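You operate a simulated robot arm through the tools that you are given. There is no shell and no other tool. Be economical: measure what you need, move in short steps, check, and stop when the job is done.

You run a simulated two-armed robot. Do the job below in one go: nothing can be reset, and whatever is moved stays where it is left.

Task
File the yellow recipe page in the red binder and close it.
Fine: the page lies over both ring posts; the ring lever and the cover end closed.

The check looks at the end state, three seconds after you hand in, the way a careful person would. Anything else that was tipped, shoved, dropped, spilled or broken makes it a failure. Lids that push on must go on centred and level and be pressed home; caps that screw on are set level and turned clockwise until they are tight.

Robot
Two 7-joint arms with two-finger parallel grippers on one trunk, on a base that drives. Base frame: it is fixed to the floor where the robot stands at the start and does not move with it; the origin is under the middle of the robot, x ahead of it, y to its left, z up. Readings come in mm, degrees, newtons and seconds.
The left shoulder is at the start at [20, 138, 1439], the right one opposite. With the tool pointing down near the work surface each hand reaches from about 100 to 440 mm from the robot's upright axis, wherever it stands, measured 20 degrees to its own side. Places, roughly: cover of the red binder [500, 300, 1000]; ring lever of the red binder [500, 200, 1000]; rings of the red binder [500, 100, 900]. Payload 1.57 kg a hand.
The tool frame of a hand sits at the grasp point between the pads (the TCP): z along the fingers, y along the line on which they close. The tips reach 30 mm beyond it. Largest opening 80 mm; finger width 17, thickness 12; the body of the gripper, 40 by 82 mm, starts 80 mm behind the TCP.
Orientation is told as [roll, pitch, yaw] about the base's x, y, z axes, in that order, counted from this pose: with the fingers straight down and closing along the base's y, the tool's x points along the base's -x, its y along +y and its z along -z.

Tools
- The arms move only by the tool nudge_tool. It takes "left_motion", "right_motion" or both (then of equal length, played together; a hand with none holds still); each is a list of rows, each a list of 7 numbers: the shift along the tool's x, y, z in units of 20 mm (1.0 is 20 mm), then the turn, a rotation vector about the tool's x, y, z in units of 8 degrees (1.0 is 8 degrees), then the opening, from 0 (shut) to 1 (fully open). In form: [[x, y, z, rx, ry, rz, claw], ...]. A call has 1 to 12 rows; each row shifts and turns the commanded pose from where the row before left it, along the tool's axes as they then stand. A call with a number of a shift or a turn outside -1 to 1 is refused whole. Rows are played at 5 a second. More than 50 mm and 8.6 degrees between two rows, or a gripper value outside its range, and nothing of the call is played. A pose out of reach is approached as far as the arm can. The call stops where the force on the tool passes 40 N (or 10 N more than at its start, if that is more) or the arm is blocked; 0.2 s more then pass. The fingers move at their own pace (about 45 mm/s each) and stop on an object; they squeeze with about 38 N. The grip force told is the motor's: it shows also when the fingers shut on nothing. Time passes only in rows, and 0.2 s behind the last, so rows that do not move let the fingers close. The reply holds the time, the measured pose of the TCP, the force on the tool along the base axes, the opening and the grip force, in the units named above and with some noise, with the torque about the TCP (base axes, N m) and any sound that the robot's microphone picked up.
- Cameras (640 x 400 px; columns grow to the right, rows downward): "scene" is now at [191.9, 28.2, 1336.1]; the picture's right is [0.28, -0.96, 0.00], its down [-0.35, -0.10, -0.93] and it looks along [0.89, 0.26, -0.37] (base axes); focal length 214 px, centre (320, 200). "left" rides on the left gripper at [72, 7, -122] in its tool frame; the picture's right is [-0.09, 1.00, 0.00], its down [-0.84, -0.08, -0.54] and it looks along [-0.54, -0.05, 0.84] (tool axes); focal length 238 px, centre (320, 200). "right" rides on the right gripper at [72, -7, -122] in its tool frame; the picture's right is [0.09, 1.00, 0.00], its down [-0.84, 0.08, -0.54] and it looks along [-0.54, 0.05, 0.84] (tool axes); focal length 238 px, centre (320, 200).
- grab_frame(camera): a new picture of that camera. The clock stands still meanwhile.
- raise_lower(by): slides the trunk up (or, below 0, down) by that many mm; the arms and the scene camera ride with it, the base frame stays. It gives what a move gives, with no picture.
- steer(legs): drives the robot by 1 to 6 legs, each [ahead, left, turn to the left] in mm, mm and degrees, along the robot's own axes; the way and the turn of a leg run together, so that a leg with both is an arc; at most 1500 mm and 180 degrees a leg. The arms and the cameras ride along, it lands a little off, and it stops where it bumps. It gives what a move gives.
- turn_head(pan, tilt): turns the head with the scene camera to pan (to the left, within 60 degrees either way) and tilt (down, from -29 to 69), counted from straight ahead of the robot. It gives what a move gives.
- measure_at(camera, pixels): for up to 12 pixels [column, row] of the newest picture of that camera ("zoom" is the newest enlarged one), the place [x, y, z] in the base frame of the surface seen there, good to about 2 mm, but the place of the scene camera against the robot may be out by one fixed shift of up to 12 mm in any direction. The clock stands still meanwhile.
- inspect(camera, box): a new picture of the part [left, top, right, bottom] of that camera's present view, enlarged. The clock stands still meanwhile.
- finish_job(): hands the job in; it is judged then, once.

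Work in short steps. Measure before you move; look again where a grasp or a placing could have gone wrong, and mend it. You have 80 turns and 78 pictures in all, those below and enlarged ones among them. Open the grippers and draw the arms clear of the work before you hand the job in, unless the task says otherwise; then end with one line.

The tools are called after ">>>" as a command line: name --argument value ..., lists and objects as JSON in quotes. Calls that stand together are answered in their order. nudge_tool: Moves the arms, as the interface text tells. Its arguments: {"type":"object","properties":{"left_motion":{"type":"array","items":{"type":"array","items":{"type":"number"}}},"right_motion":{"type":"array","items":{"type":"array","items":{"type":"number"}}}},"required":[]} The other tools are called the same way: raise_lower (by) slides the trunk up or down; steer (legs) drives the base; turn_head (pan, tilt) turns the head that bears the scene camera; grab_frame (camera) takes a picture; measure_at (camera, pixels) gives the place of the surface under pixels of a picture; inspect (camera, box) takes an enlarged picture of a part of a camera's view; finish_job () hands the job in.

At the start:

```text
time_s: 0.0
left_eef_pos: [304.0, 204.0, 1310.2]
left_tool_rot: [0.0, 25.0, 0.8]
left_force: [-0.3, 0.1, -0.4]
left_wrist_torque: [-0.02, 0.0, 0.03]
left_opening: 80.2
left_grip_force: 0.1
right_eef_pos: [365.8, -76.5, 1289.5]
right_tool_rot: [0.1, 27.6, -0.1]
right_force: [0.7, -0.4, -0.4]
right_wrist_torque: [0.0, -0.04, -0.03]
right_opening: 80.1
right_grip_force: 0.0
trunk travel left (down, up): [-814.0, 426.0]
robot x, y, heading: [3.4, -2.3, -0.2]
head pan, tilt: [16.0, 21.5]
```

scene: 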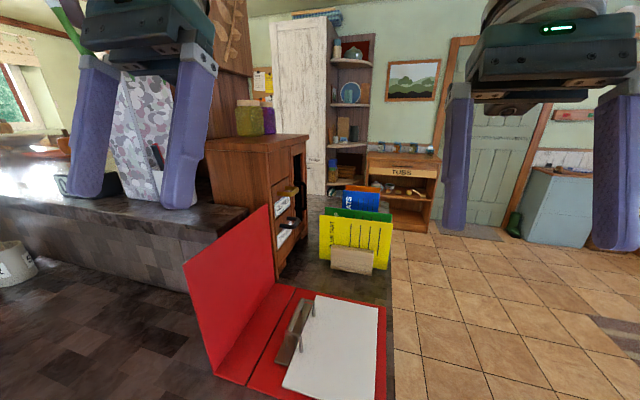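
right: 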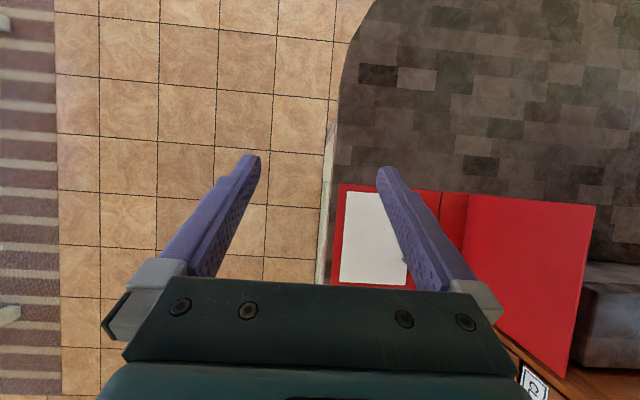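
left: 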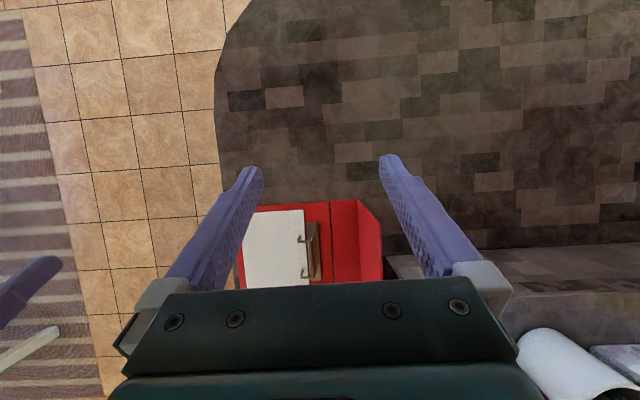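

The scene shows the red binder (cover open, about col 240, row 290), ring plate near (295,330) and coloured pages in a holder around (355,240). I enlarge both areas.

>>> inspect --camera "scene" --box '[180, 250, 420, 400]'

>>> inspect --camera "scene" --box '[260, 170, 420, 290]'

```text
2.67 times, centred on (300, 325) of scene
```

zoom: 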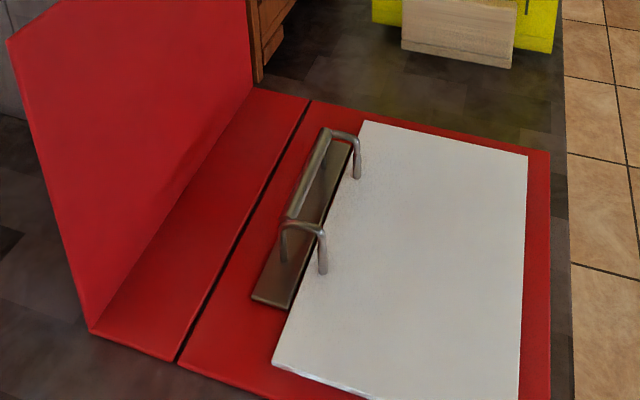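

```text
3.33 times, centred on (340, 230) of scene
```

zoom: 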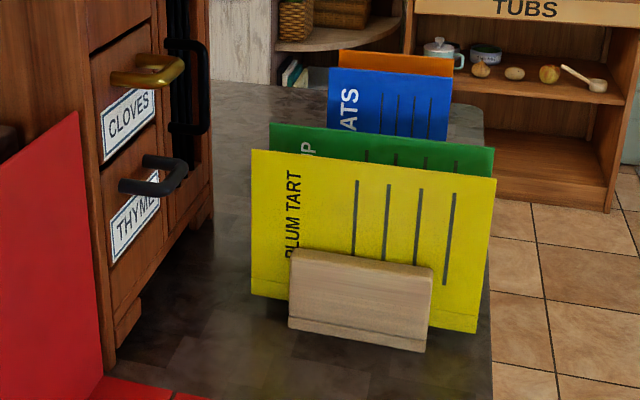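

The rings seem to be a bail of two hooks joined by a bar. I tilt the head down for a better view and measure.

>>> turn_head --pan 12 --tilt 45

>>> grab_frame --camera "scene"

>>> inspect --camera "scene" --box '[250, 180, 370, 260]'

```text
time_s: 0.9
left_eef_pos: [303.0, 205.0, 1310.0]
left_tool_rot: [0.0, 25.3, 0.9]
left_force: [-0.3, 0.5, 0.2]
left_wrist_torque: [0.04, 0.01, -0.02]
left_opening: 79.8
left_grip_force: 0.1
right_eef_pos: [364.9, -77.6, 1288.9]
right_tool_rot: [0.1, 27.7, -0.1]
right_force: [-0.2, 0.6, 0.7]
right_wrist_torque: [-0.03, 0.0, -0.03]
right_opening: 80.2
right_grip_force: 0.0
trunk travel left (down, up): [-814.0, 426.0]
robot x, y, heading: [0.1, 2.0, 0.2]
head pan, tilt: [12.0, 45.0]
```

```text
72 pictures are left
```

scene: 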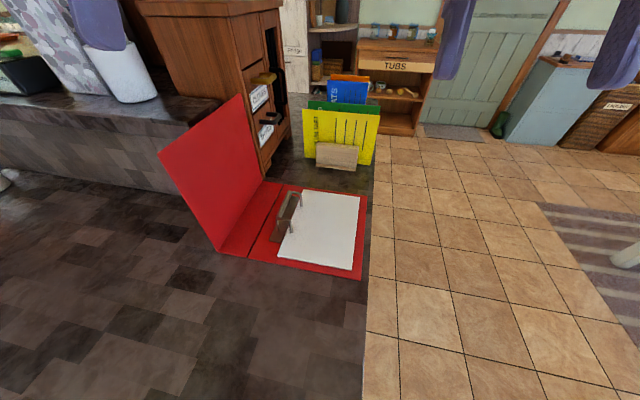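

```text
5.00 times, centred on (310, 220) of scene
```

zoom: 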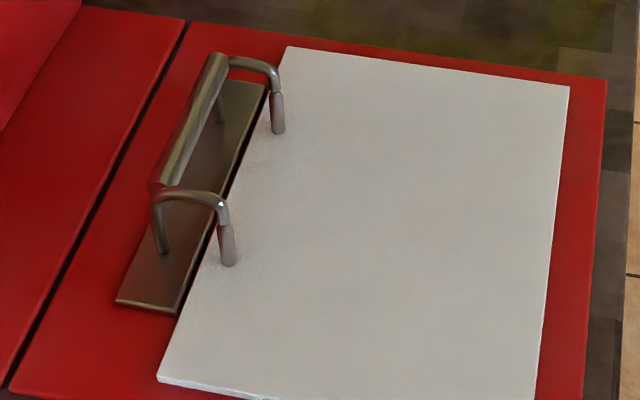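

The bail (bar + two hooks) meets the posts on the paper; it would swing up about a hinge on the plate. I measure bar ends, hook tips, posts' feet, hinge feet and sheet corners.

>>> measure_at --camera "zoom" --pixels '[[216, 60], [162, 184], [272, 75], [219, 203], [279, 128], [229, 260], [160, 245], [221, 115], [288, 49], [568, 88], [160, 380], [188, 120]]'

>>> measure_at --camera "scene" --pixels '[[305, 110], [378, 115], [374, 163], [306, 157], [319, 147], [360, 151], [340, 168], [241, 97], [160, 152], [220, 250], [361, 277], [366, 198]]'

```text
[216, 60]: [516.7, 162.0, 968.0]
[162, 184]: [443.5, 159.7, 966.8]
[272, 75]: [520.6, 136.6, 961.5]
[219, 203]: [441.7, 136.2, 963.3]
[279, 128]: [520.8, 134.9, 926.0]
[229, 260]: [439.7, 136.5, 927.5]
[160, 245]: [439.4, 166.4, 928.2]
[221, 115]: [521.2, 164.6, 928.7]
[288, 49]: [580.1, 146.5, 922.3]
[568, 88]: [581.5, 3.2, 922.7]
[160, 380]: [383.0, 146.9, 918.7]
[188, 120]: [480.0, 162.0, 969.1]
```

```text
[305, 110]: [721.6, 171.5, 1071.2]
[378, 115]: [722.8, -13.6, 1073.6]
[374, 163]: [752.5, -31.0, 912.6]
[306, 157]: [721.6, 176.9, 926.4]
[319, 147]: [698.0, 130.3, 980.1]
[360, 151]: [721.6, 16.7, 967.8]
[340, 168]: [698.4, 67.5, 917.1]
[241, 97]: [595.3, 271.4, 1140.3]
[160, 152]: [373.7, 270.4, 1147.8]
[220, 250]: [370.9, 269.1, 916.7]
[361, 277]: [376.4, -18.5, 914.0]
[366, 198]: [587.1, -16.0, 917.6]
```

The yellow page is about 190 x 150 mm, standing in the rack at x≈722, the posts at x≈440 and 520, y≈136. I look for holes in the page.

>>> inspect --camera "scene" --box '[295, 95, 391, 179]'

>>> inspect --camera "scene" --box '[300, 65, 364, 121]'

```text
4.76 times, centred on (343, 137) of scene
```

zoom: 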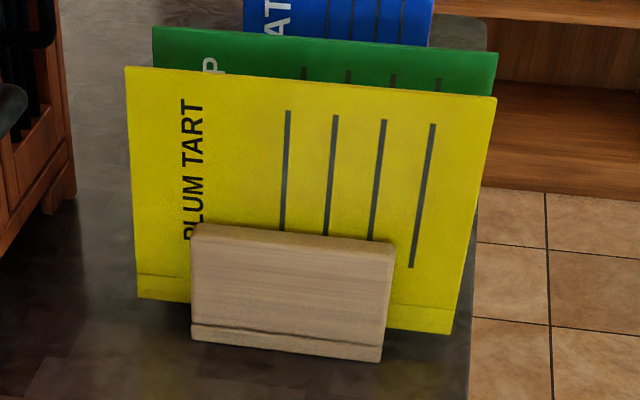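

```text
7.14 times, centred on (332, 93) of scene
```

zoom: 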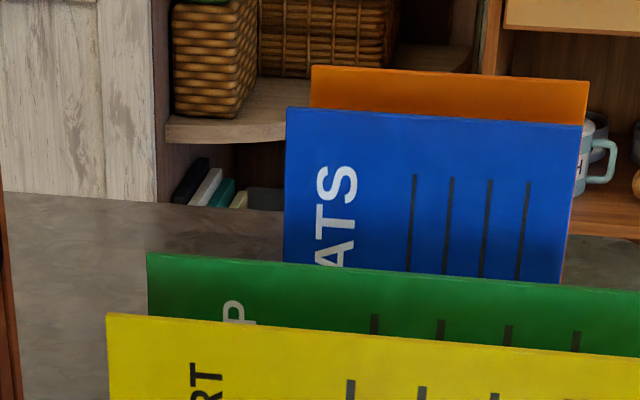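

The page's binding strip is its lower edge in the rack, so it should be gripped by its top edge. I need to know where the counter's edges are; I look down and to the right.

>>> turn_head --pan 0 --tilt 68

>>> grab_frame --camera "scene"

>>> measure_at --camera "scene" --pixels '[[320, 390], [200, 390], [320, 300], [440, 390], [320, 200], [250, 250], [380, 100], [320, 350], [120, 390], [20, 390], [400, 300], [600, 200]]'

```text
time_s: 1.7
left_eef_pos: [302.4, 204.8, 1309.6]
left_tool_rot: [0.0, 25.1, 0.8]
left_force: [-1.1, -0.6, 0.8]
left_wrist_torque: [-0.02, 0.01, 0.04]
left_opening: 80.2
left_grip_force: 0.0
right_eef_pos: [364.7, -76.8, 1289.3]
right_tool_rot: [0.1, 27.6, -0.2]
right_force: [0.5, 0.2, 0.2]
right_wrist_torque: [0.04, 0.01, -0.02]
right_opening: 80.0
right_grip_force: 0.1
trunk travel left (down, up): [-814.0, 426.0]
robot x, y, heading: [1.8, 0.6, 0.1]
head pan, tilt: [0.0, 68.0]
```

```text
68 pictures are left
```

scene: 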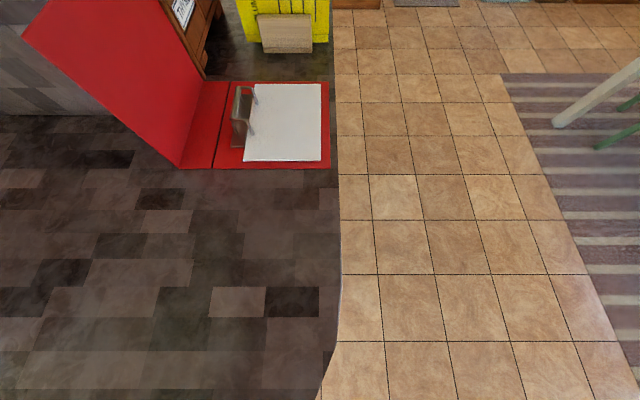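

```text
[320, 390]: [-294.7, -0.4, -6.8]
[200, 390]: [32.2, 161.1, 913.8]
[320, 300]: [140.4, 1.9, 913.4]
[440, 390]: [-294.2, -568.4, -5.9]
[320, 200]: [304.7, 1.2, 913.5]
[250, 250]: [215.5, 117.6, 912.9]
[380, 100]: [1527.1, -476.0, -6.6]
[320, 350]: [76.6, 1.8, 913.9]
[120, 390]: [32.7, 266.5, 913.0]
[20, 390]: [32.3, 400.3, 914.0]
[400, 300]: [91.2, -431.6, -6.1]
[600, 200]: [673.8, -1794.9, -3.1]
```

Counter top is z≈913, its right edge y≈-20; the free floor lies at y<-20. I drive to the right, ahead alongside the counter, then turn to face the counter near the binder and rack.

>>> steer --legs '[[0, -320, 0], [520, 0, 0], [0, 0, 90]]'

>>> turn_head --pan 0 --tilt 50

>>> grab_frame --camera "scene"

```text
time_s: 10.3
left_eef_pos: [316.4, -17.0, 1310.1]
left_tool_rot: [0.0, 25.2, 90.2]
left_force: [-1.2, 0.6, -0.6]
left_wrist_torque: [0.0, 0.0, 0.03]
left_opening: 79.8
left_grip_force: 0.1
right_eef_pos: [598.5, 41.7, 1288.3]
right_tool_rot: [0.1, 27.7, 89.2]
right_force: [0.6, -0.2, 0.3]
right_wrist_torque: [0.02, 0.0, 0.04]
right_opening: 80.1
right_grip_force: 0.1
trunk travel left (down, up): [-814.0, 426.0]
robot x, y, heading: [518.7, -323.2, 89.3]
head pan, tilt: [0.0, 68.0]
```

```text
time_s: 11.1
left_eef_pos: [315.3, -18.0, 1309.5]
left_tool_rot: [0.1, 25.2, 90.2]
left_force: [-0.4, -0.3, 0.3]
left_wrist_torque: [-0.01, 0.05, 0.02]
left_opening: 79.9
left_grip_force: 0.0
right_eef_pos: [598.4, 41.0, 1288.3]
right_tool_rot: [0.1, 27.7, 89.2]
right_force: [-0.1, -0.4, 0.0]
right_wrist_torque: [-0.01, -0.03, -0.03]
right_opening: 79.8
right_grip_force: 0.0
trunk travel left (down, up): [-814.0, 426.0]
robot x, y, heading: [517.1, -321.7, 89.0]
head pan, tilt: [0.0, 50.0]
```

```text
67 pictures are left
```

scene: 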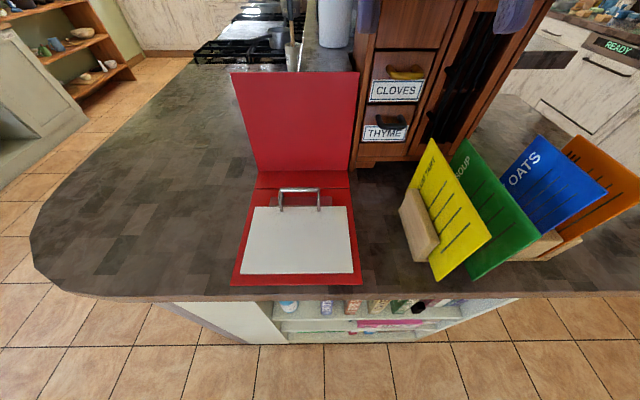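

Good view facing the counter. I measure the bail, posts, page and cabinet from here.

>>> inspect --camera "scene" --box '[225, 160, 385, 290]'

>>> measure_at --camera "scene" --pixels '[[300, 190], [283, 205], [318, 205], [431, 140], [490, 238], [437, 278], [405, 193], [412, 225], [356, 120], [357, 165], [232, 75], [465, 143]]'

```text
3.08 times, centred on (305, 225) of scene
```

zoom: 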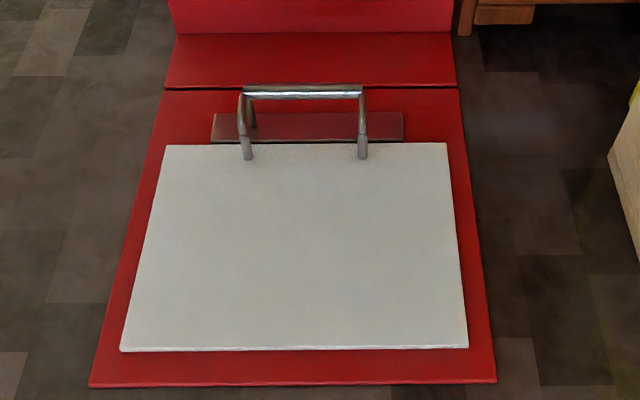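

```text
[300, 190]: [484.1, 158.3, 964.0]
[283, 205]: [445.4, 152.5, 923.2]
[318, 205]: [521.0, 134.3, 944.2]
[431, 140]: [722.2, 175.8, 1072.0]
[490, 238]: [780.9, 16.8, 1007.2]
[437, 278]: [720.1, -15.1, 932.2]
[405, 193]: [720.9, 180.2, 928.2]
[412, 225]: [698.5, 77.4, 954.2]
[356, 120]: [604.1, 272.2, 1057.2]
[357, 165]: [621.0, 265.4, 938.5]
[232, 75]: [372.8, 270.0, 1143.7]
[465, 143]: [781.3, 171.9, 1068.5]
```

I drive closer (65 mm ahead, 55 mm to the right), so both hands reach their work, and then bring the left hand upright with fingers shut.

>>> steer --legs '[[65, -55, 0.8]]'

>>> nudge_tool --left_motion '[[0, 0, 0, 0, -1, 0, 0], [0, -1, 0, 0, -1, 0, 0], [0, -1, 0, 0, -1, 0, 0], [0, -1, 0, 0, -0.15, 0, 0], [0, 0, 0, 0, 0, 0, 0]]'

```text
time_s: 12.2
left_eef_pos: [366.8, 44.5, 1310.4]
left_tool_rot: [0.1, 25.2, 91.1]
left_force: [-0.7, -0.7, -0.6]
left_wrist_torque: [0.04, 0.04, -0.01]
left_opening: 80.1
left_grip_force: 0.0
right_eef_pos: [648.2, 106.8, 1287.5]
right_tool_rot: [0.0, 27.7, 90.2]
right_force: [0.0, 1.0, 0.7]
right_wrist_torque: [-0.03, -0.01, -0.01]
right_opening: 79.9
right_grip_force: 0.1
trunk travel left (down, up): [-814.0, 426.0]
robot x, y, heading: [570.6, -255.2, 90.4]
head pan, tilt: [0.0, 50.0]
```

```text
time_s: 13.4
left_eef_pos: [421.0, 38.5, 1292.7]
left_tool_rot: [1.0, 3.5, 92.1]
left_force: [-0.8, 0.1, 0.7]
left_wrist_torque: [0.03, 0.03, 0.01]
left_opening: 0.3
left_grip_force: 14.7
right_eef_pos: [648.9, 106.6, 1288.2]
right_tool_rot: [0.2, 27.7, 90.0]
right_force: [0.3, -0.6, 0.0]
right_wrist_torque: [0.02, -0.03, -0.01]
right_opening: 79.9
right_grip_force: 0.1
trunk travel left (down, up): [-814.0, 426.0]
robot x, y, heading: [571.4, -258.2, 90.3]
head pan, tilt: [0.0, 50.0]
```

The left hand is near upright at (421,38,1293). I bring it above the papers in front of the bar: target (480,118), z≈1050.

>>> nudge_tool --left_motion '[[-0.8, -0.6, 1, 0, -0.4, 0, 0], [-0.8, -0.6, 1, 0, 0, 0, 0], [-0.8, -0.6, 1, 0, 0, 0, 0], [-0.8, -0.6, 1, 0, 0, 0, 0], [-0.7, -0.6, 1, 0, 0, 0, 0], [0, 0, 1, 0, 0, 0, 0], [0, 0, 1, 0, 0, 0, 0], [0, 0, 1, 0, 0, 0, 0], [0, 0, 1, 0, 0, 0, 0], [0, 0, 1, 0, 0, 0, 0], [0, 0, 1, 0, 0, 0, 0], [0, 0, 1, 0, 0, 0, 0]]'

>>> grab_frame --camera "left"

>>> grab_frame --camera "scene"

```text
time_s: 16.0
left_eef_pos: [484.9, 136.9, 1072.9]
left_tool_rot: [0.1, -3.2, 91.1]
left_force: [0.5, 0.4, 0.3]
left_wrist_torque: [-0.01, 0.03, -0.02]
left_opening: 0.0
left_grip_force: 20.8
right_eef_pos: [647.4, 107.1, 1288.9]
right_tool_rot: [0.1, 27.7, 90.1]
right_force: [-0.7, -0.9, -0.3]
right_wrist_torque: [-0.02, -0.01, 0.01]
right_opening: 79.9
right_grip_force: 0.0
trunk travel left (down, up): [-814.0, 426.0]
robot x, y, heading: [576.4, -254.1, 90.5]
head pan, tilt: [0.0, 50.0]
```

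```text
65 pictures are left
```

left: 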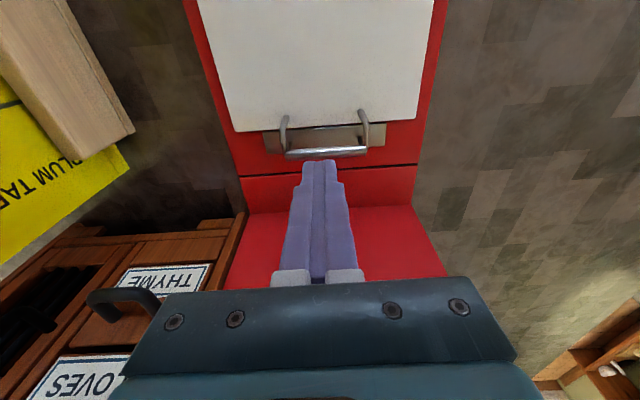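

```text
64 pictures are left
```

scene: 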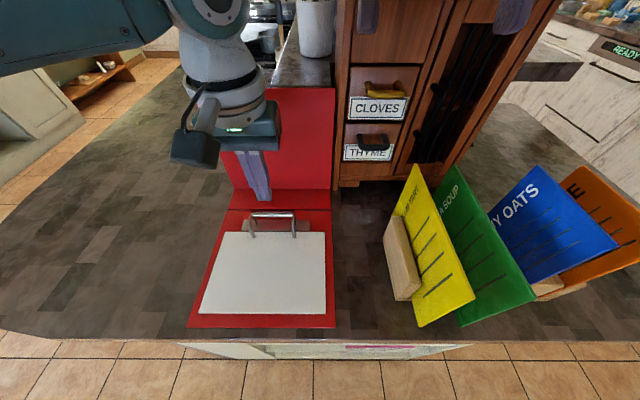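

The fingertips are at about y=137, slightly too far. I measure the bar with the left camera for calibration against the arm frame.

>>> measure_at --camera "left" --pixels '[[328, 150], [291, 155], [364, 149], [282, 120], [363, 113], [340, 40], [320, 135], [320, 163]]'

>>> measure_at --camera "scene" --pixels '[[272, 214], [259, 198], [248, 218], [297, 216]]'

```text
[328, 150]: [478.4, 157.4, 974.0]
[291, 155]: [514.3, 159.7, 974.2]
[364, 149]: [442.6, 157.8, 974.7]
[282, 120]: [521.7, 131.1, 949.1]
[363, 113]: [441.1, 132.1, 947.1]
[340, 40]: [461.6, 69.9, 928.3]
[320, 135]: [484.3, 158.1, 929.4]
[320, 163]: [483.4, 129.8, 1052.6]
```

```text
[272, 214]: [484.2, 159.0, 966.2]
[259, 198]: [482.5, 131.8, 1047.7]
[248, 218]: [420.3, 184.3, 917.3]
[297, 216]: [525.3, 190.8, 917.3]
```

In the arm frame the bar is at (478,158,974). I go down in front of it so the tips reach z≈955.

>>> nudge_tool --left_motion '[[0, 0, 1, 0, 0.3, 0, 0], [0, 0, 1, 0, 0, 0, 0], [0, 0, 1, 0, 0, 0, 0], [0, 0, 1, 0, 0, 0, 0], [0, 0, 0.3, 0, 0, 0, 0], [0, 0, 0, 0, 0, 0, 0]]'

>>> grab_frame --camera "left"

```text
time_s: 17.4
left_eef_pos: [486.1, 139.0, 987.0]
left_tool_rot: [0.0, -0.7, 90.9]
left_force: [-0.3, -0.4, 0.3]
left_wrist_torque: [-0.01, -0.02, 0.04]
left_opening: 0.0
left_grip_force: 21.2
right_eef_pos: [647.7, 109.1, 1289.3]
right_tool_rot: [0.1, 27.7, 90.0]
right_force: [0.6, -0.7, 1.0]
right_wrist_torque: [-0.01, 0.01, -0.04]
right_opening: 80.2
right_grip_force: 0.0
trunk travel left (down, up): [-814.0, 426.0]
robot x, y, heading: [574.2, -257.7, 90.4]
head pan, tilt: [0.0, 50.0]
```

```text
63 pictures are left
```

left: 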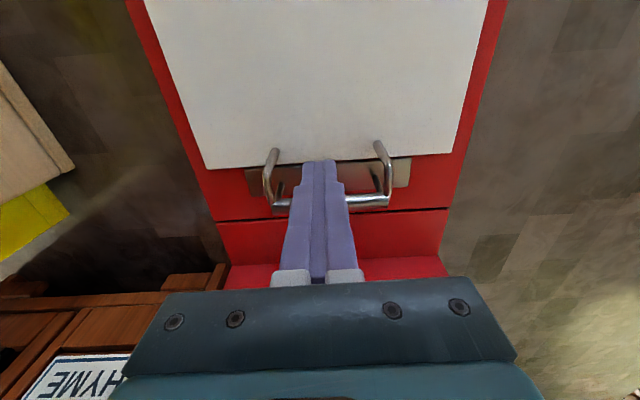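

The fingers stand in front of the bar, between the hooks. I push +y in small steps and watch the force.

>>> nudge_tool --left_motion '[[-0.5, 0, 0, 0, 0, 0, 0], [-0.5, 0, 0, 0, 0, 0, 0], [-0.5, 0, 0, 0, 0, 0, 0], [-0.4, 0, 0, 0, 0, 0, 0], [0, 0, 0, 0, 0, 0, 0]]'

>>> grab_frame --camera "left"

```text
time_s: 18.6
left_eef_pos: [473.7, 148.5, 994.5]
left_tool_rot: [0.0, -0.8, 91.1]
left_force: [0.1, -0.3, 0.3]
left_wrist_torque: [-0.02, -0.02, -0.01]
left_opening: 0.0
left_grip_force: 21.4
left hand out of reach, approached as far as the arm can: row 1, 2, 3, 4
right_eef_pos: [647.9, 108.2, 1289.1]
right_tool_rot: [0.0, 27.6, 90.1]
right_force: [0.3, 0.4, 0.1]
right_wrist_torque: [-0.02, 0.03, -0.01]
right_opening: 79.8
right_grip_force: 0.2
trunk travel left (down, up): [-814.0, 426.0]
robot x, y, heading: [573.3, -261.4, 90.5]
head pan, tilt: [0.0, 50.0]
```

```text
62 pictures are left
```

left: 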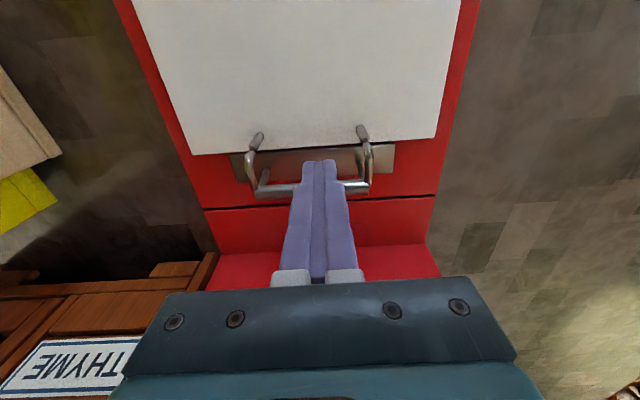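

The arm is at its reach limit. I lift the left hand 160 mm and lower the trunk 150 mm to gain reach; the right hand then still stays above the pages (tips ≈1110).

>>> nudge_tool --left_motion '[[0.5, 0, -1, 0, 0, 0, 0], [0, 0, -1, 0, 0, 0, 0], [0, 0, -1, 0, 0, 0, 0], [0, 0, -1, 0, 0, 0, 0], [0, 0, -1, 0, 0, 0, 0], [0, 0, -1, 0, 0, 0, 0], [0, 0, -1, 0, 0, 0, 0], [0, 0, -1, 0, 0, 0, 0]]' --right_motion '[[0, 0, -1, 0, -1, 0, 0.5], [0, 0, -1, 0, -1, 0, 0.5], [0, 0, -1, 0, -1, 0, 0.5], [0, 0, 0, 0, -0.45, 0, 0.5], [0, 0, 0, 0, 0, 0, 0.5], [0, 0, 0, 0, 0, 0, 0.5], [0, 0, 0, 0, 0, 0, 0.5], [0, 0, 0, 0, 0, 0, 0.5]]'

>>> raise_lower --by -150

```text
time_s: 20.6
left_eef_pos: [473.1, 137.9, 1155.2]
left_tool_rot: [0.0, -0.7, 91.0]
left_force: [-1.0, 0.1, -0.2]
left_wrist_torque: [0.01, 0.0, 0.02]
left_opening: 0.0
left_grip_force: 21.2
right_eef_pos: [646.0, 113.6, 1302.6]
right_tool_rot: [-0.6, 6.6, 90.6]
right_force: [0.4, -0.1, 0.0]
right_wrist_torque: [0.0, -0.01, 0.01]
right_opening: 40.0
right_grip_force: 0.0
trunk travel left (down, up): [-814.0, 426.0]
robot x, y, heading: [573.1, -258.7, 90.4]
head pan, tilt: [0.0, 50.0]
stopped in row 8 (right hand): the arm was blocked; the commanded pose is now the measured one
```

```text
time_s: 22.4
left_eef_pos: [473.1, 136.2, 1004.6]
left_tool_rot: [0.1, -0.8, 91.2]
left_force: [0.5, -0.7, 0.7]
left_wrist_torque: [-0.01, -0.04, 0.02]
left_opening: 0.0
left_grip_force: 22.0
right_eef_pos: [646.6, 113.7, 1153.1]
right_tool_rot: [-0.6, 6.5, 90.5]
right_force: [-0.6, 0.0, 0.5]
right_wrist_torque: [0.02, 0.05, -0.03]
right_opening: 39.8
right_grip_force: 0.0
trunk travel left (down, up): [-664.0, 576.0]
robot x, y, heading: [573.2, -258.9, 90.4]
head pan, tilt: [0.0, 50.0]
```

Now down 18 mm and push +y again.

>>> nudge_tool --left_motion '[[0.2, -0.3, 0.9, 0, 0, 0, 0], [-0.5, 0, 0, 0, 0, 0, 0], [-0.5, 0, 0, 0, 0, 0, 0], [-0.5, 0, 0, 0, 0, 0, 0], [-0.5, 0, 0, 0, 0, 0, 0], [0, 0, 0, 0, 0, 0, 0]]'

>>> grab_frame --camera "left"

```text
time_s: 23.8
left_eef_pos: [478.7, 172.3, 987.2]
left_tool_rot: [0.1, -0.8, 91.1]
left_force: [0.1, -1.7, -0.7]
left_wrist_torque: [-0.02, 0.06, -0.01]
left_opening: 0.0
left_grip_force: 21.6
right_eef_pos: [646.4, 112.6, 1152.1]
right_tool_rot: [-0.6, 6.6, 90.5]
right_force: [-0.7, -0.1, 0.6]
right_wrist_torque: [-0.01, 0.01, -0.01]
right_opening: 39.8
right_grip_force: 0.1
trunk travel left (down, up): [-664.0, 576.0]
robot x, y, heading: [576.4, -257.9, 90.0]
head pan, tilt: [0.0, 50.0]
```

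```text
61 pictures are left
```

left: 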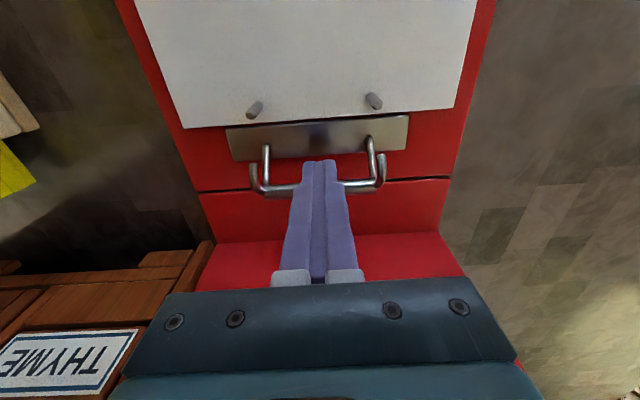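

The bail is swinging open, the posts are free. I push a bit farther, slightly downward, to fully open it.

>>> nudge_tool --left_motion '[[-0.5, 0, 0.2, 0, 0, 0, 0], [-0.5, 0, 0.2, 0, 0, 0, 0], [-0.5, 0, 0.2, 0, 0, 0, 0], [-0.4, 0, 0.2, 0, 0, 0, 0], [0, 0, 0, 0, 0, 0, 0]]'

>>> grab_frame --camera "left"

```text
time_s: 25.0
left_eef_pos: [474.0, 201.9, 972.9]
left_tool_rot: [0.0, -1.0, 90.9]
left_force: [0.1, 0.2, 0.2]
left_wrist_torque: [-0.02, 0.0, -0.01]
left_opening: 0.0
left_grip_force: 21.4
left hand out of reach, approached as far as the arm can: row 4
right_eef_pos: [646.9, 114.4, 1153.3]
right_tool_rot: [-0.6, 6.6, 90.5]
right_force: [-0.4, -0.2, -0.3]
right_wrist_torque: [-0.02, -0.04, -0.02]
right_opening: 40.1
right_grip_force: 0.0
trunk travel left (down, up): [-664.0, 576.0]
robot x, y, heading: [571.6, -257.9, 90.2]
head pan, tilt: [0.0, 50.0]
```

```text
60 pictures are left
```

left: 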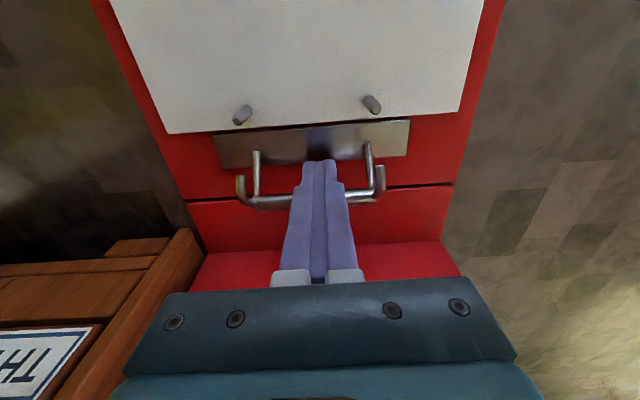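

The bail is swung far over. I withdraw the left hand upward and back, to see whether it stays open.

>>> nudge_tool --left_motion '[[0.5, 0, -1, 0, 0, 0, 0], [0, 0, -1, 0, 0, 0, 0], [0, 0, -1, 0, 0, 0, 0], [0, 0, -1, 0, 0, 0, 0], [0, 0.5, -1, 0, 0, 0, 0], [1, 1, -1, 0, 0, 0, 0], [1, 1, -1, 0, 0, 0, 0], [1, 1, -1, 0, 0, 0, 0], [1, 1, -1, 0, 0, 0, 0], [1, 1, 0, 0, 0, 0, 0], [1, 1, 0, 0, 0, 0, 0], [0, 0, 0, 0, 0, 0, 0]]'

>>> grab_frame --camera "scene"

>>> grab_frame --camera "right"

```text
time_s: 27.6
left_eef_pos: [347.7, 67.8, 1147.9]
left_tool_rot: [0.3, -0.4, 91.0]
left_force: [-0.5, -0.6, 0.3]
left_wrist_torque: [0.0, -0.01, 0.02]
left_opening: 0.2
left_grip_force: 21.3
right_eef_pos: [646.9, 112.9, 1153.4]
right_tool_rot: [-0.6, 6.5, 90.6]
right_force: [-0.2, 0.7, 0.1]
right_wrist_torque: [0.02, 0.0, 0.0]
right_opening: 40.1
right_grip_force: 0.0
trunk travel left (down, up): [-664.0, 576.0]
robot x, y, heading: [571.9, -255.0, 90.3]
head pan, tilt: [0.0, 50.0]
```

```text
59 pictures are left
```

scene: 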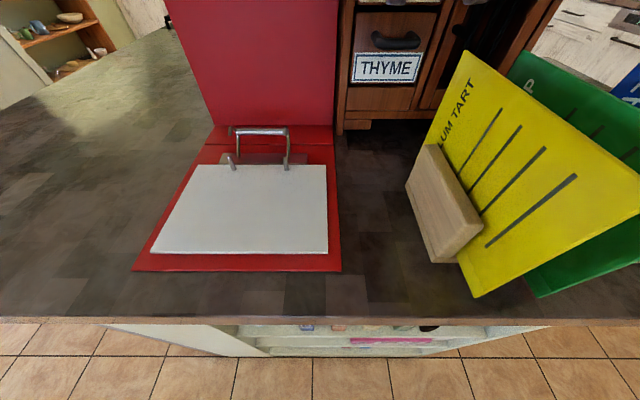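

```text
58 pictures are left
```

right: 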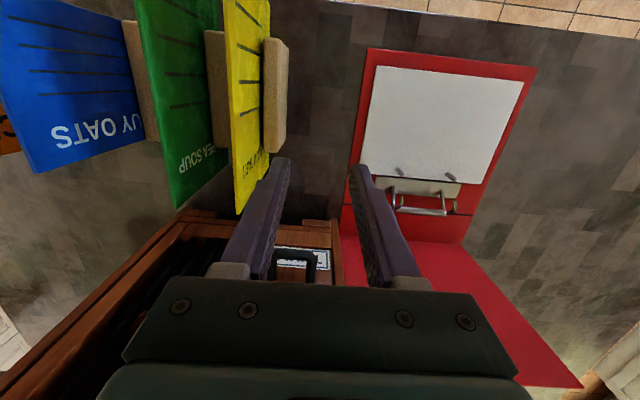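

The bail stays open. Next I measure the yellow page's upper edge with the right camera.

>>> inspect --camera "right" --box '[160, 0, 480, 220]'

>>> measure_at --camera "right" --pixels '[[228, 60], [232, 130], [236, 195], [224, 8], [238, 210], [180, 205], [280, 60], [280, 150], [275, 100]]'

>>> measure_at --camera "scene" --pixels '[[472, 54], [550, 120], [600, 165], [634, 198], [468, 296], [440, 150], [428, 148], [500, 80]]'

```text
1.82 times, centred on (320, 110) of right
```

zoom: 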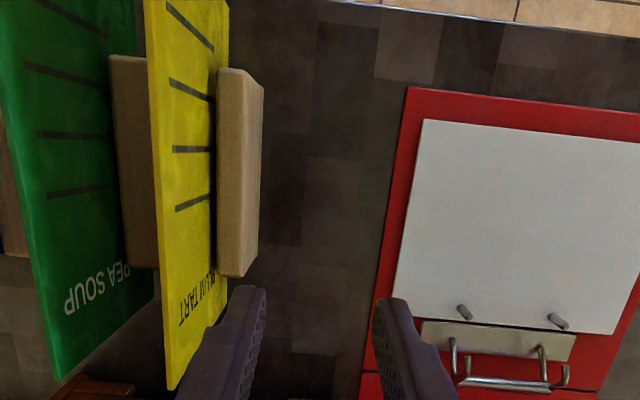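

```text
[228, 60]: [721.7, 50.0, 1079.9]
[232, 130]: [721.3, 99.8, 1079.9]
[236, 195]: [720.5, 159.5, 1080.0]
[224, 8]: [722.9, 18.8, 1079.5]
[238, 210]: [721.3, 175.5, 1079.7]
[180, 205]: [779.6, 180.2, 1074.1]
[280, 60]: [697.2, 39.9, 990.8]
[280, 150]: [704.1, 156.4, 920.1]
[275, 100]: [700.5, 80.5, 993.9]
```

```text
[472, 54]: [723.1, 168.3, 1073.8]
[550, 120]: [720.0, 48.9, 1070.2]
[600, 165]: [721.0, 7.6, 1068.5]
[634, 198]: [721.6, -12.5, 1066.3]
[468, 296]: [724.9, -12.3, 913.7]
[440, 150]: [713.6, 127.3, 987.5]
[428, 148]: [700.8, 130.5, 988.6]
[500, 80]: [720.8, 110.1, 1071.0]
```

The page's top edge is at x≈721.5, z≈1080, centre y≈79. I move the right hand above that spot, straightening the remaining 6.5° tilt.

>>> nudge_tool --right_motion '[[0.35, -0.75, 0, 0, -0.3, 0, 0.5], [0.35, -0.75, 0, 0, -0.3, 0, 0.5], [0.35, -0.75, 0, 0, -0.2, 0, 0.5], [0.35, -0.75, 0, 0, 0, 0, 0.5], [0.3, -0.72, 0, 0, 0, 0, 0.5], [0, 0, 0, 0, 0, 0, 0.5]]'

>>> grab_frame --camera "right"

```text
time_s: 29.0
left_eef_pos: [348.4, 67.8, 1149.5]
left_tool_rot: [0.3, -0.5, 91.1]
left_force: [-0.3, 0.1, 0.1]
left_wrist_torque: [0.03, 0.0, -0.01]
left_opening: 0.0
left_grip_force: 21.0
right_eef_pos: [720.9, 78.1, 1157.3]
right_tool_rot: [-0.7, 0.1, 90.7]
right_force: [-0.4, -0.3, -0.1]
right_wrist_torque: [0.01, 0.01, -0.04]
right_opening: 39.7
right_grip_force: 0.0
trunk travel left (down, up): [-664.0, 576.0]
robot x, y, heading: [569.3, -257.2, 90.5]
head pan, tilt: [0.0, 50.0]
```

```text
56 pictures are left
```

right: 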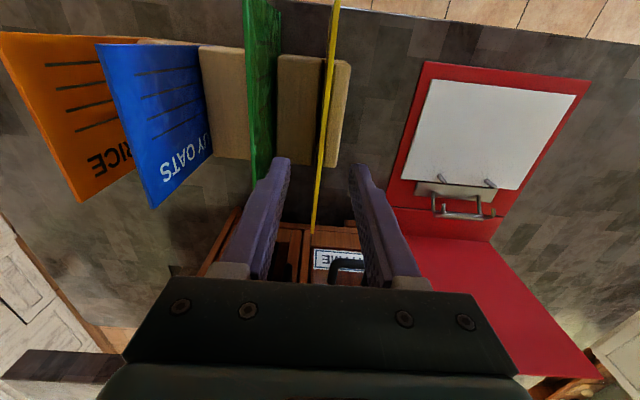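

The fingers straddle the yellow page (col ~325). I go down 70 mm and close.

>>> nudge_tool --right_motion '[[0, 0, 0.9, 0.08, 0, 0, 0.5], [0, 0, 0.9, 0, 0, 0, 0.5], [0, 0, 0.9, 0, 0, 0, 0.5], [0, 0, 0.8, 0, 0, 0, 0.5], [0, 0, 0, 0, 0, 0, 0.5], [0, 0, 0, 0, 0, 0, 0.3], [0, 0, 0, 0, 0, 0, 0.15], [0, 0, 0, 0, 0, 0, 0], [0, 0, 0, 0, 0, 0, 0], [0, 0, 0, 0, 0, 0, 0]]'

>>> grab_frame --camera "right"

```text
time_s: 31.2
left_eef_pos: [348.0, 68.2, 1149.6]
left_tool_rot: [0.1, -0.4, 91.1]
left_force: [-0.5, 1.0, 0.4]
left_wrist_torque: [0.01, -0.02, 0.0]
left_opening: 0.0
left_grip_force: 21.6
right_eef_pos: [721.5, 79.2, 1086.5]
right_tool_rot: [-1.2, 0.2, 90.7]
right_force: [-1.2, -0.4, -0.4]
right_wrist_torque: [-0.01, 0.18, -0.07]
right_opening: 2.7
right_grip_force: 24.4
trunk travel left (down, up): [-664.0, 576.0]
robot x, y, heading: [574.9, -257.6, 90.2]
head pan, tilt: [0.0, 50.0]
```

```text
55 pictures are left
```

right: 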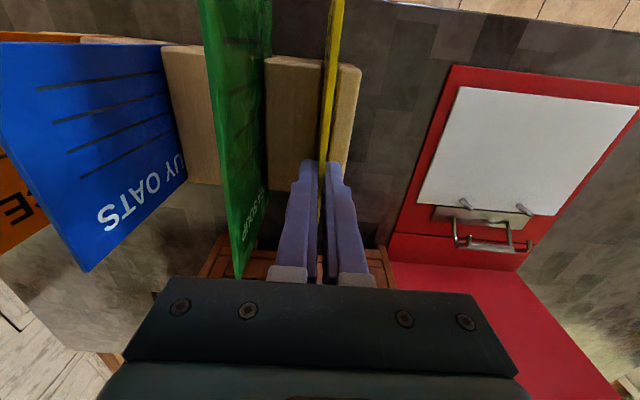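

The page is gripped (2.7 mm). I lift it straight out with the trunk by 170 mm.

>>> raise_lower --by 170

>>> grab_frame --camera "scene"

```text
time_s: 33.1
left_eef_pos: [348.2, 66.7, 1318.0]
left_tool_rot: [0.2, -0.5, 91.0]
left_force: [-0.2, 0.5, -0.3]
left_wrist_torque: [0.04, 0.02, 0.05]
left_opening: 0.0
left_grip_force: 21.3
right_eef_pos: [722.1, 79.6, 1256.8]
right_tool_rot: [-1.2, 0.1, 90.7]
right_force: [0.1, 0.3, -1.0]
right_wrist_torque: [0.0, 0.0, -0.02]
right_opening: 2.8
right_grip_force: 24.6
trunk travel left (down, up): [-834.0, 406.0]
robot x, y, heading: [574.1, -255.4, 90.2]
head pan, tilt: [0.0, 50.0]
```

```text
54 pictures are left
```

scene: 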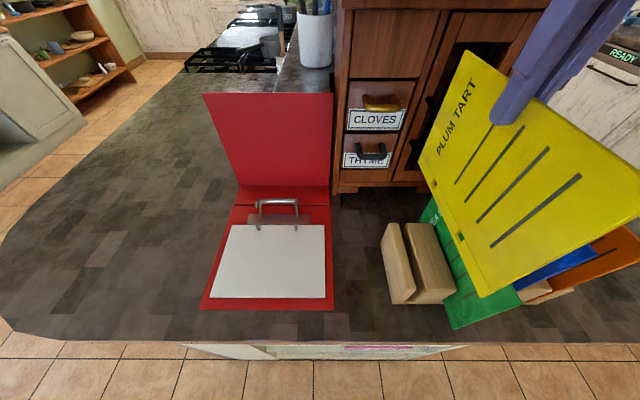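

The page is out; two holes are visible near (437,210) and (461,237). I enlarge and measure them.

>>> inspect --camera "scene" --box '[410, 170, 500, 300]'

```text
3.08 times, centred on (455, 235) of scene
```

zoom: 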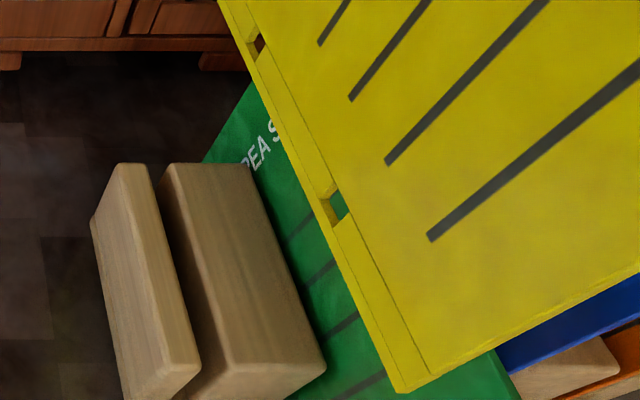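

>>> measure_at --camera "zoom" --pixels '[[333, 187], [318, 196], [350, 215], [332, 228], [264, 50], [262, 30], [395, 388], [470, 360], [305, 190], [245, 65], [425, 372], [300, 170]]'

>>> measure_at --camera "scene" --pixels '[[466, 54], [420, 160], [481, 294], [640, 215], [420, 170]]'

```text
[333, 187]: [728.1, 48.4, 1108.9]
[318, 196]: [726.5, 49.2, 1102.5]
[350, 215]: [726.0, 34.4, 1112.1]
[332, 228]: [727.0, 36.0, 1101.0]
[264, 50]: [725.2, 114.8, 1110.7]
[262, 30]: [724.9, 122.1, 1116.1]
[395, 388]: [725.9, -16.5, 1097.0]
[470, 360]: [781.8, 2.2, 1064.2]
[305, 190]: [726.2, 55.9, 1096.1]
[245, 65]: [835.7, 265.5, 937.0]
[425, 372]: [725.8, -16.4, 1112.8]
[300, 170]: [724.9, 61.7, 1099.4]
```

```text
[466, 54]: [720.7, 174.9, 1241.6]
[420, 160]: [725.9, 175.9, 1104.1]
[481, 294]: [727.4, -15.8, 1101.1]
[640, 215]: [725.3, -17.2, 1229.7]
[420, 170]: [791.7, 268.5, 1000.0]
```

The holes are ≈80 mm apart and ≈144 mm beyond the TCP, symmetric about it. I drive back 200 mm and left 230 mm so the page can be turned clear of the counter.

>>> steer --legs '[[-200, 0, 0], [0, 230, 0]]'

>>> nudge_tool --right_motion '[[0, 0, 0, 0, 0, 1, 0], [0, 0, 0, 0, 0, 1, 0], [0, 0, 0, 0, 0, 1, 0], [0, 0, 0, 0, 0, 1, 0], [0, 0, 0, 0, 0, 1, 0], [0, 0, 0, 0, 0, 1, 0], [0, 0, 0, 0, 0, 1, 0], [0, 0, 0, 0, 0, 1, 0], [0, 0, 0, 0, 0, 1, 0], [0, 0, 0, 0, 0, 1, 0], [0, 0, 0, 0, 0, 1, 0], [0, 0, 0, 0, 0, 0.3, 0]]'

```text
time_s: 36.0
left_eef_pos: [118.3, -134.4, 1318.7]
left_tool_rot: [0.0, -0.4, 91.1]
left_force: [0.3, 0.4, 0.3]
left_wrist_torque: [0.01, -0.03, 0.04]
left_opening: 0.0
left_grip_force: 21.2
right_eef_pos: [494.4, -122.5, 1255.9]
right_tool_rot: [-1.2, 0.1, 90.7]
right_force: [-0.9, 0.0, 0.3]
right_wrist_torque: [-0.03, 0.0, -0.02]
right_opening: 3.1
right_grip_force: 24.1
trunk travel left (down, up): [-834.0, 406.0]
robot x, y, heading: [345.6, -458.2, 90.4]
head pan, tilt: [0.0, 50.0]
```

```text
time_s: 38.6
left_eef_pos: [120.1, -134.8, 1318.1]
left_tool_rot: [0.2, -0.4, 90.9]
left_force: [-0.1, 0.0, -0.9]
left_wrist_torque: [0.0, 0.01, 0.01]
left_opening: 0.1
left_grip_force: 21.2
right_eef_pos: [495.1, -122.1, 1255.6]
right_tool_rot: [-0.1, -1.2, 0.0]
right_force: [0.4, -0.5, -0.5]
right_wrist_torque: [0.0, 0.04, 0.02]
right_opening: 2.9
right_grip_force: 24.2
trunk travel left (down, up): [-834.0, 406.0]
robot x, y, heading: [344.8, -458.6, 90.4]
head pan, tilt: [0.0, 50.0]
```

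Yaw turned as wanted. Now I swing the fingers forward (+y) by about 78° so that the page lies nearly flat, text up.

>>> nudge_tool --right_motion '[[0, 0, 0, 0, 0.15, 0, 0], [0, 0, 0, -1, 0, 0, 0], [0, 0, 0, -1, 0, 0, 0], [0, 0, 0, -1, 0, 0, 0], [0, 0, 0, -1, 0, 0, 0], [0, 0, 0, -1, 0, 0, 0], [0, 0, 0, -1, 0, 0, 0], [0, 0, 0, -1, 0, 0, 0], [0, 0, 0, -1, 0, 0, 0], [0, 0, 0, -1, 0, 0, 0], [0, 0, 0, -0.75, 0, 0, 0], [0, 0, 0, 0, 0, 0, 0]]'

>>> grab_frame --camera "scene"

>>> grab_frame --camera "right"

```text
time_s: 41.2
left_eef_pos: [119.8, -134.9, 1319.6]
left_tool_rot: [0.1, -0.3, 91.0]
left_force: [0.8, 0.0, -0.4]
left_wrist_torque: [0.01, 0.02, -0.01]
left_opening: 0.0
left_grip_force: 21.0
right_eef_pos: [489.1, -104.0, 1248.1]
right_tool_rot: [77.9, 0.0, 0.2]
right_force: [0.1, -0.1, -0.6]
right_wrist_torque: [-0.03, -0.01, 0.03]
right_opening: 2.8
right_grip_force: 24.7
right hand out of reach, approached as far as the arm can: row 7, 8
trunk travel left (down, up): [-834.0, 406.0]
robot x, y, heading: [342.0, -460.8, 90.3]
head pan, tilt: [0.0, 50.0]
```

```text
52 pictures are left
```

scene: 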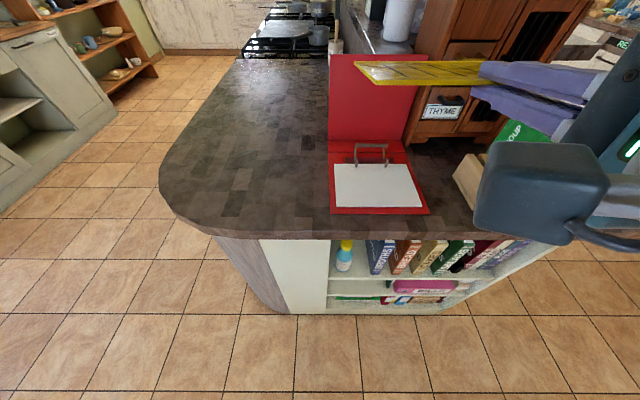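

```text
51 pictures are left
```

right: 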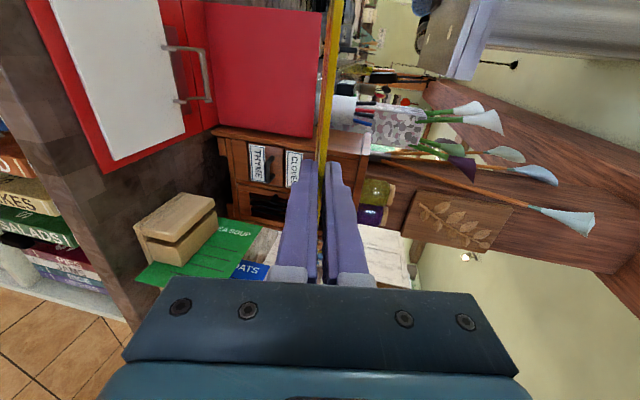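

The page is nearly level with text up. I measure the posts from the right camera and the page holes from the scene camera.

>>> inspect --camera "right" --box '[110, 10, 230, 130]'

>>> inspect --camera "scene" --box '[320, 130, 440, 220]'

```text
3.33 times, centred on (170, 70) of right
```

zoom: 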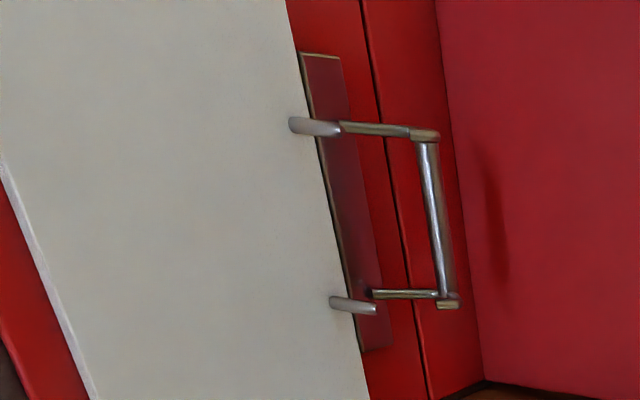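

```text
4.44 times, centred on (380, 175) of scene
```

zoom: 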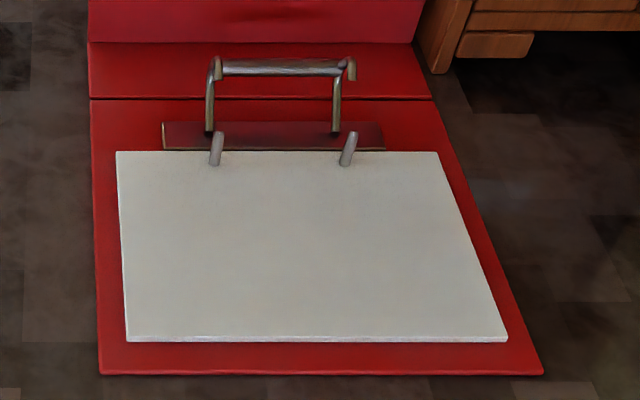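

>>> measure_at --camera "zoom" --pixels '[[217, 135], [214, 160], [351, 135], [345, 161], [117, 154], [437, 154], [507, 340], [128, 340], [208, 125], [335, 125]]'

>>> inspect --camera "right" --box '[130, 30, 230, 110]'

>>> measure_at --camera "zoom" --pixels '[[220, 135], [275, 428], [280, 140], [315, 360], [255, 135], [300, 357]]'

```text
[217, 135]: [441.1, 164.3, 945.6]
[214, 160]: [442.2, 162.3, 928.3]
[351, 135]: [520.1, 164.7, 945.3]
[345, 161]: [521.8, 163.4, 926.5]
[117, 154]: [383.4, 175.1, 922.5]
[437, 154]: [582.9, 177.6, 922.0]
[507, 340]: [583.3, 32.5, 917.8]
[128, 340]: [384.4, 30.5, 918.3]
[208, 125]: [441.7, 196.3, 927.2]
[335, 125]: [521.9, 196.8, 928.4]
```

```text
5.00 times, centred on (180, 70) of right
```

zoom: 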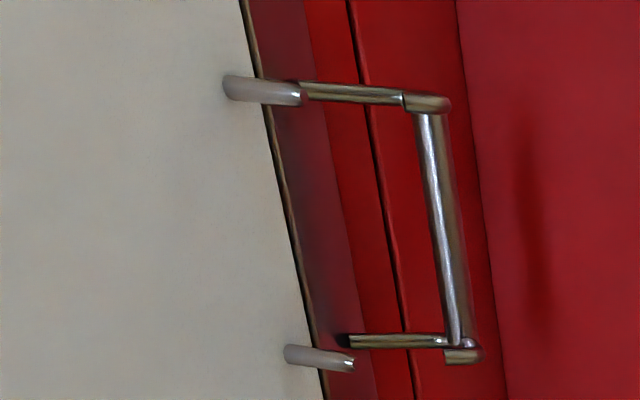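

```text
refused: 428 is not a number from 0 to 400
```

The posts now read y≈163 rather than 134, so the binder probably slid when I opened the bail. I verify with the counter edge, cover and cabinet.

>>> measure_at --camera "zoom" --pixels '[[230, 88], [290, 96], [295, 355], [345, 362], [30, 200]]'

>>> measure_at --camera "scene" --pixels '[[330, 58], [332, 212], [428, 213], [350, 232], [460, 234], [424, 110], [410, 140], [440, 140], [466, 180], [403, 90]]'

```text
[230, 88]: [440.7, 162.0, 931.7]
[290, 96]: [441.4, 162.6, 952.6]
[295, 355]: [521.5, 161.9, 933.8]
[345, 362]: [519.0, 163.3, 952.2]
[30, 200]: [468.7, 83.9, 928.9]
```

```text
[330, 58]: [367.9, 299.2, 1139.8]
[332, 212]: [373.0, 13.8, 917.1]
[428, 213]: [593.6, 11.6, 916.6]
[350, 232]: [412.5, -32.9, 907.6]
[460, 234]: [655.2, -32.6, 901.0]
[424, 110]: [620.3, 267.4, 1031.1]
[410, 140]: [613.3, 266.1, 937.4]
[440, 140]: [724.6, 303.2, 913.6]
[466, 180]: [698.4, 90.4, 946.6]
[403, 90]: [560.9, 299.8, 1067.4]
```

The binder slid 30 mm in +y; posts are now at (441,162.5) and (520.5,162.5), tops z≈952. I lower the trunk 230 mm and drive 120 mm ahead so that the holes come above the posts.

>>> raise_lower --by -230

>>> steer --legs '[[105, 5, 0]]'

>>> grab_frame --camera "scene"

>>> grab_frame --camera "right"

```text
time_s: 43.6
left_eef_pos: [119.9, -134.8, 1089.3]
left_tool_rot: [0.1, -0.4, 90.9]
left_force: [-0.2, 0.4, 0.2]
left_wrist_torque: [0.0, 0.01, 0.0]
left_opening: 0.3
left_grip_force: 21.2
right_eef_pos: [488.4, -103.6, 1017.9]
right_tool_rot: [77.9, 0.0, 0.1]
right_force: [-0.5, -0.5, -0.2]
right_wrist_torque: [-0.03, 0.01, -0.01]
right_opening: 2.8
right_grip_force: 24.4
trunk travel left (down, up): [-604.0, 636.0]
robot x, y, heading: [341.7, -462.2, 90.5]
head pan, tilt: [0.0, 50.0]
```

```text
time_s: 44.8
left_eef_pos: [114.3, -30.6, 1089.3]
left_tool_rot: [0.1, -0.5, 91.0]
left_force: [0.5, 0.1, 0.0]
left_wrist_torque: [0.03, 0.01, 0.0]
left_opening: 0.0
left_grip_force: 21.5
right_eef_pos: [482.7, 0.7, 1017.9]
right_tool_rot: [77.9, 0.1, 0.0]
right_force: [0.4, 0.8, 0.3]
right_wrist_torque: [-0.02, 0.02, 0.01]
right_opening: 2.8
right_grip_force: 24.1
trunk travel left (down, up): [-604.0, 636.0]
robot x, y, heading: [336.6, -354.6, 90.2]
head pan, tilt: [0.0, 50.0]
```

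```text
47 pictures are left
```

scene: 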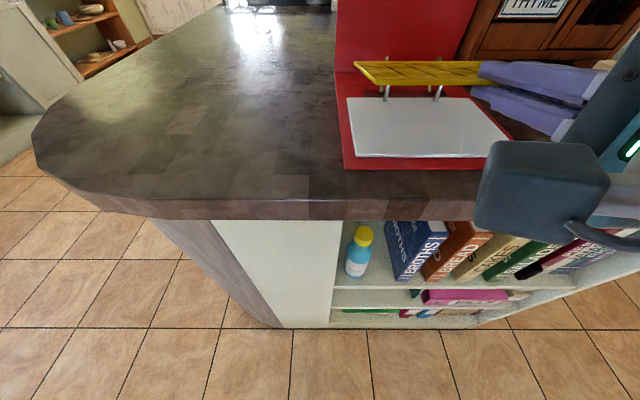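

```text
46 pictures are left
```

right: 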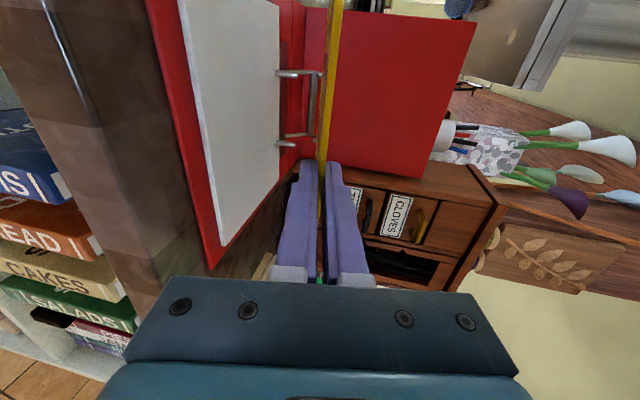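

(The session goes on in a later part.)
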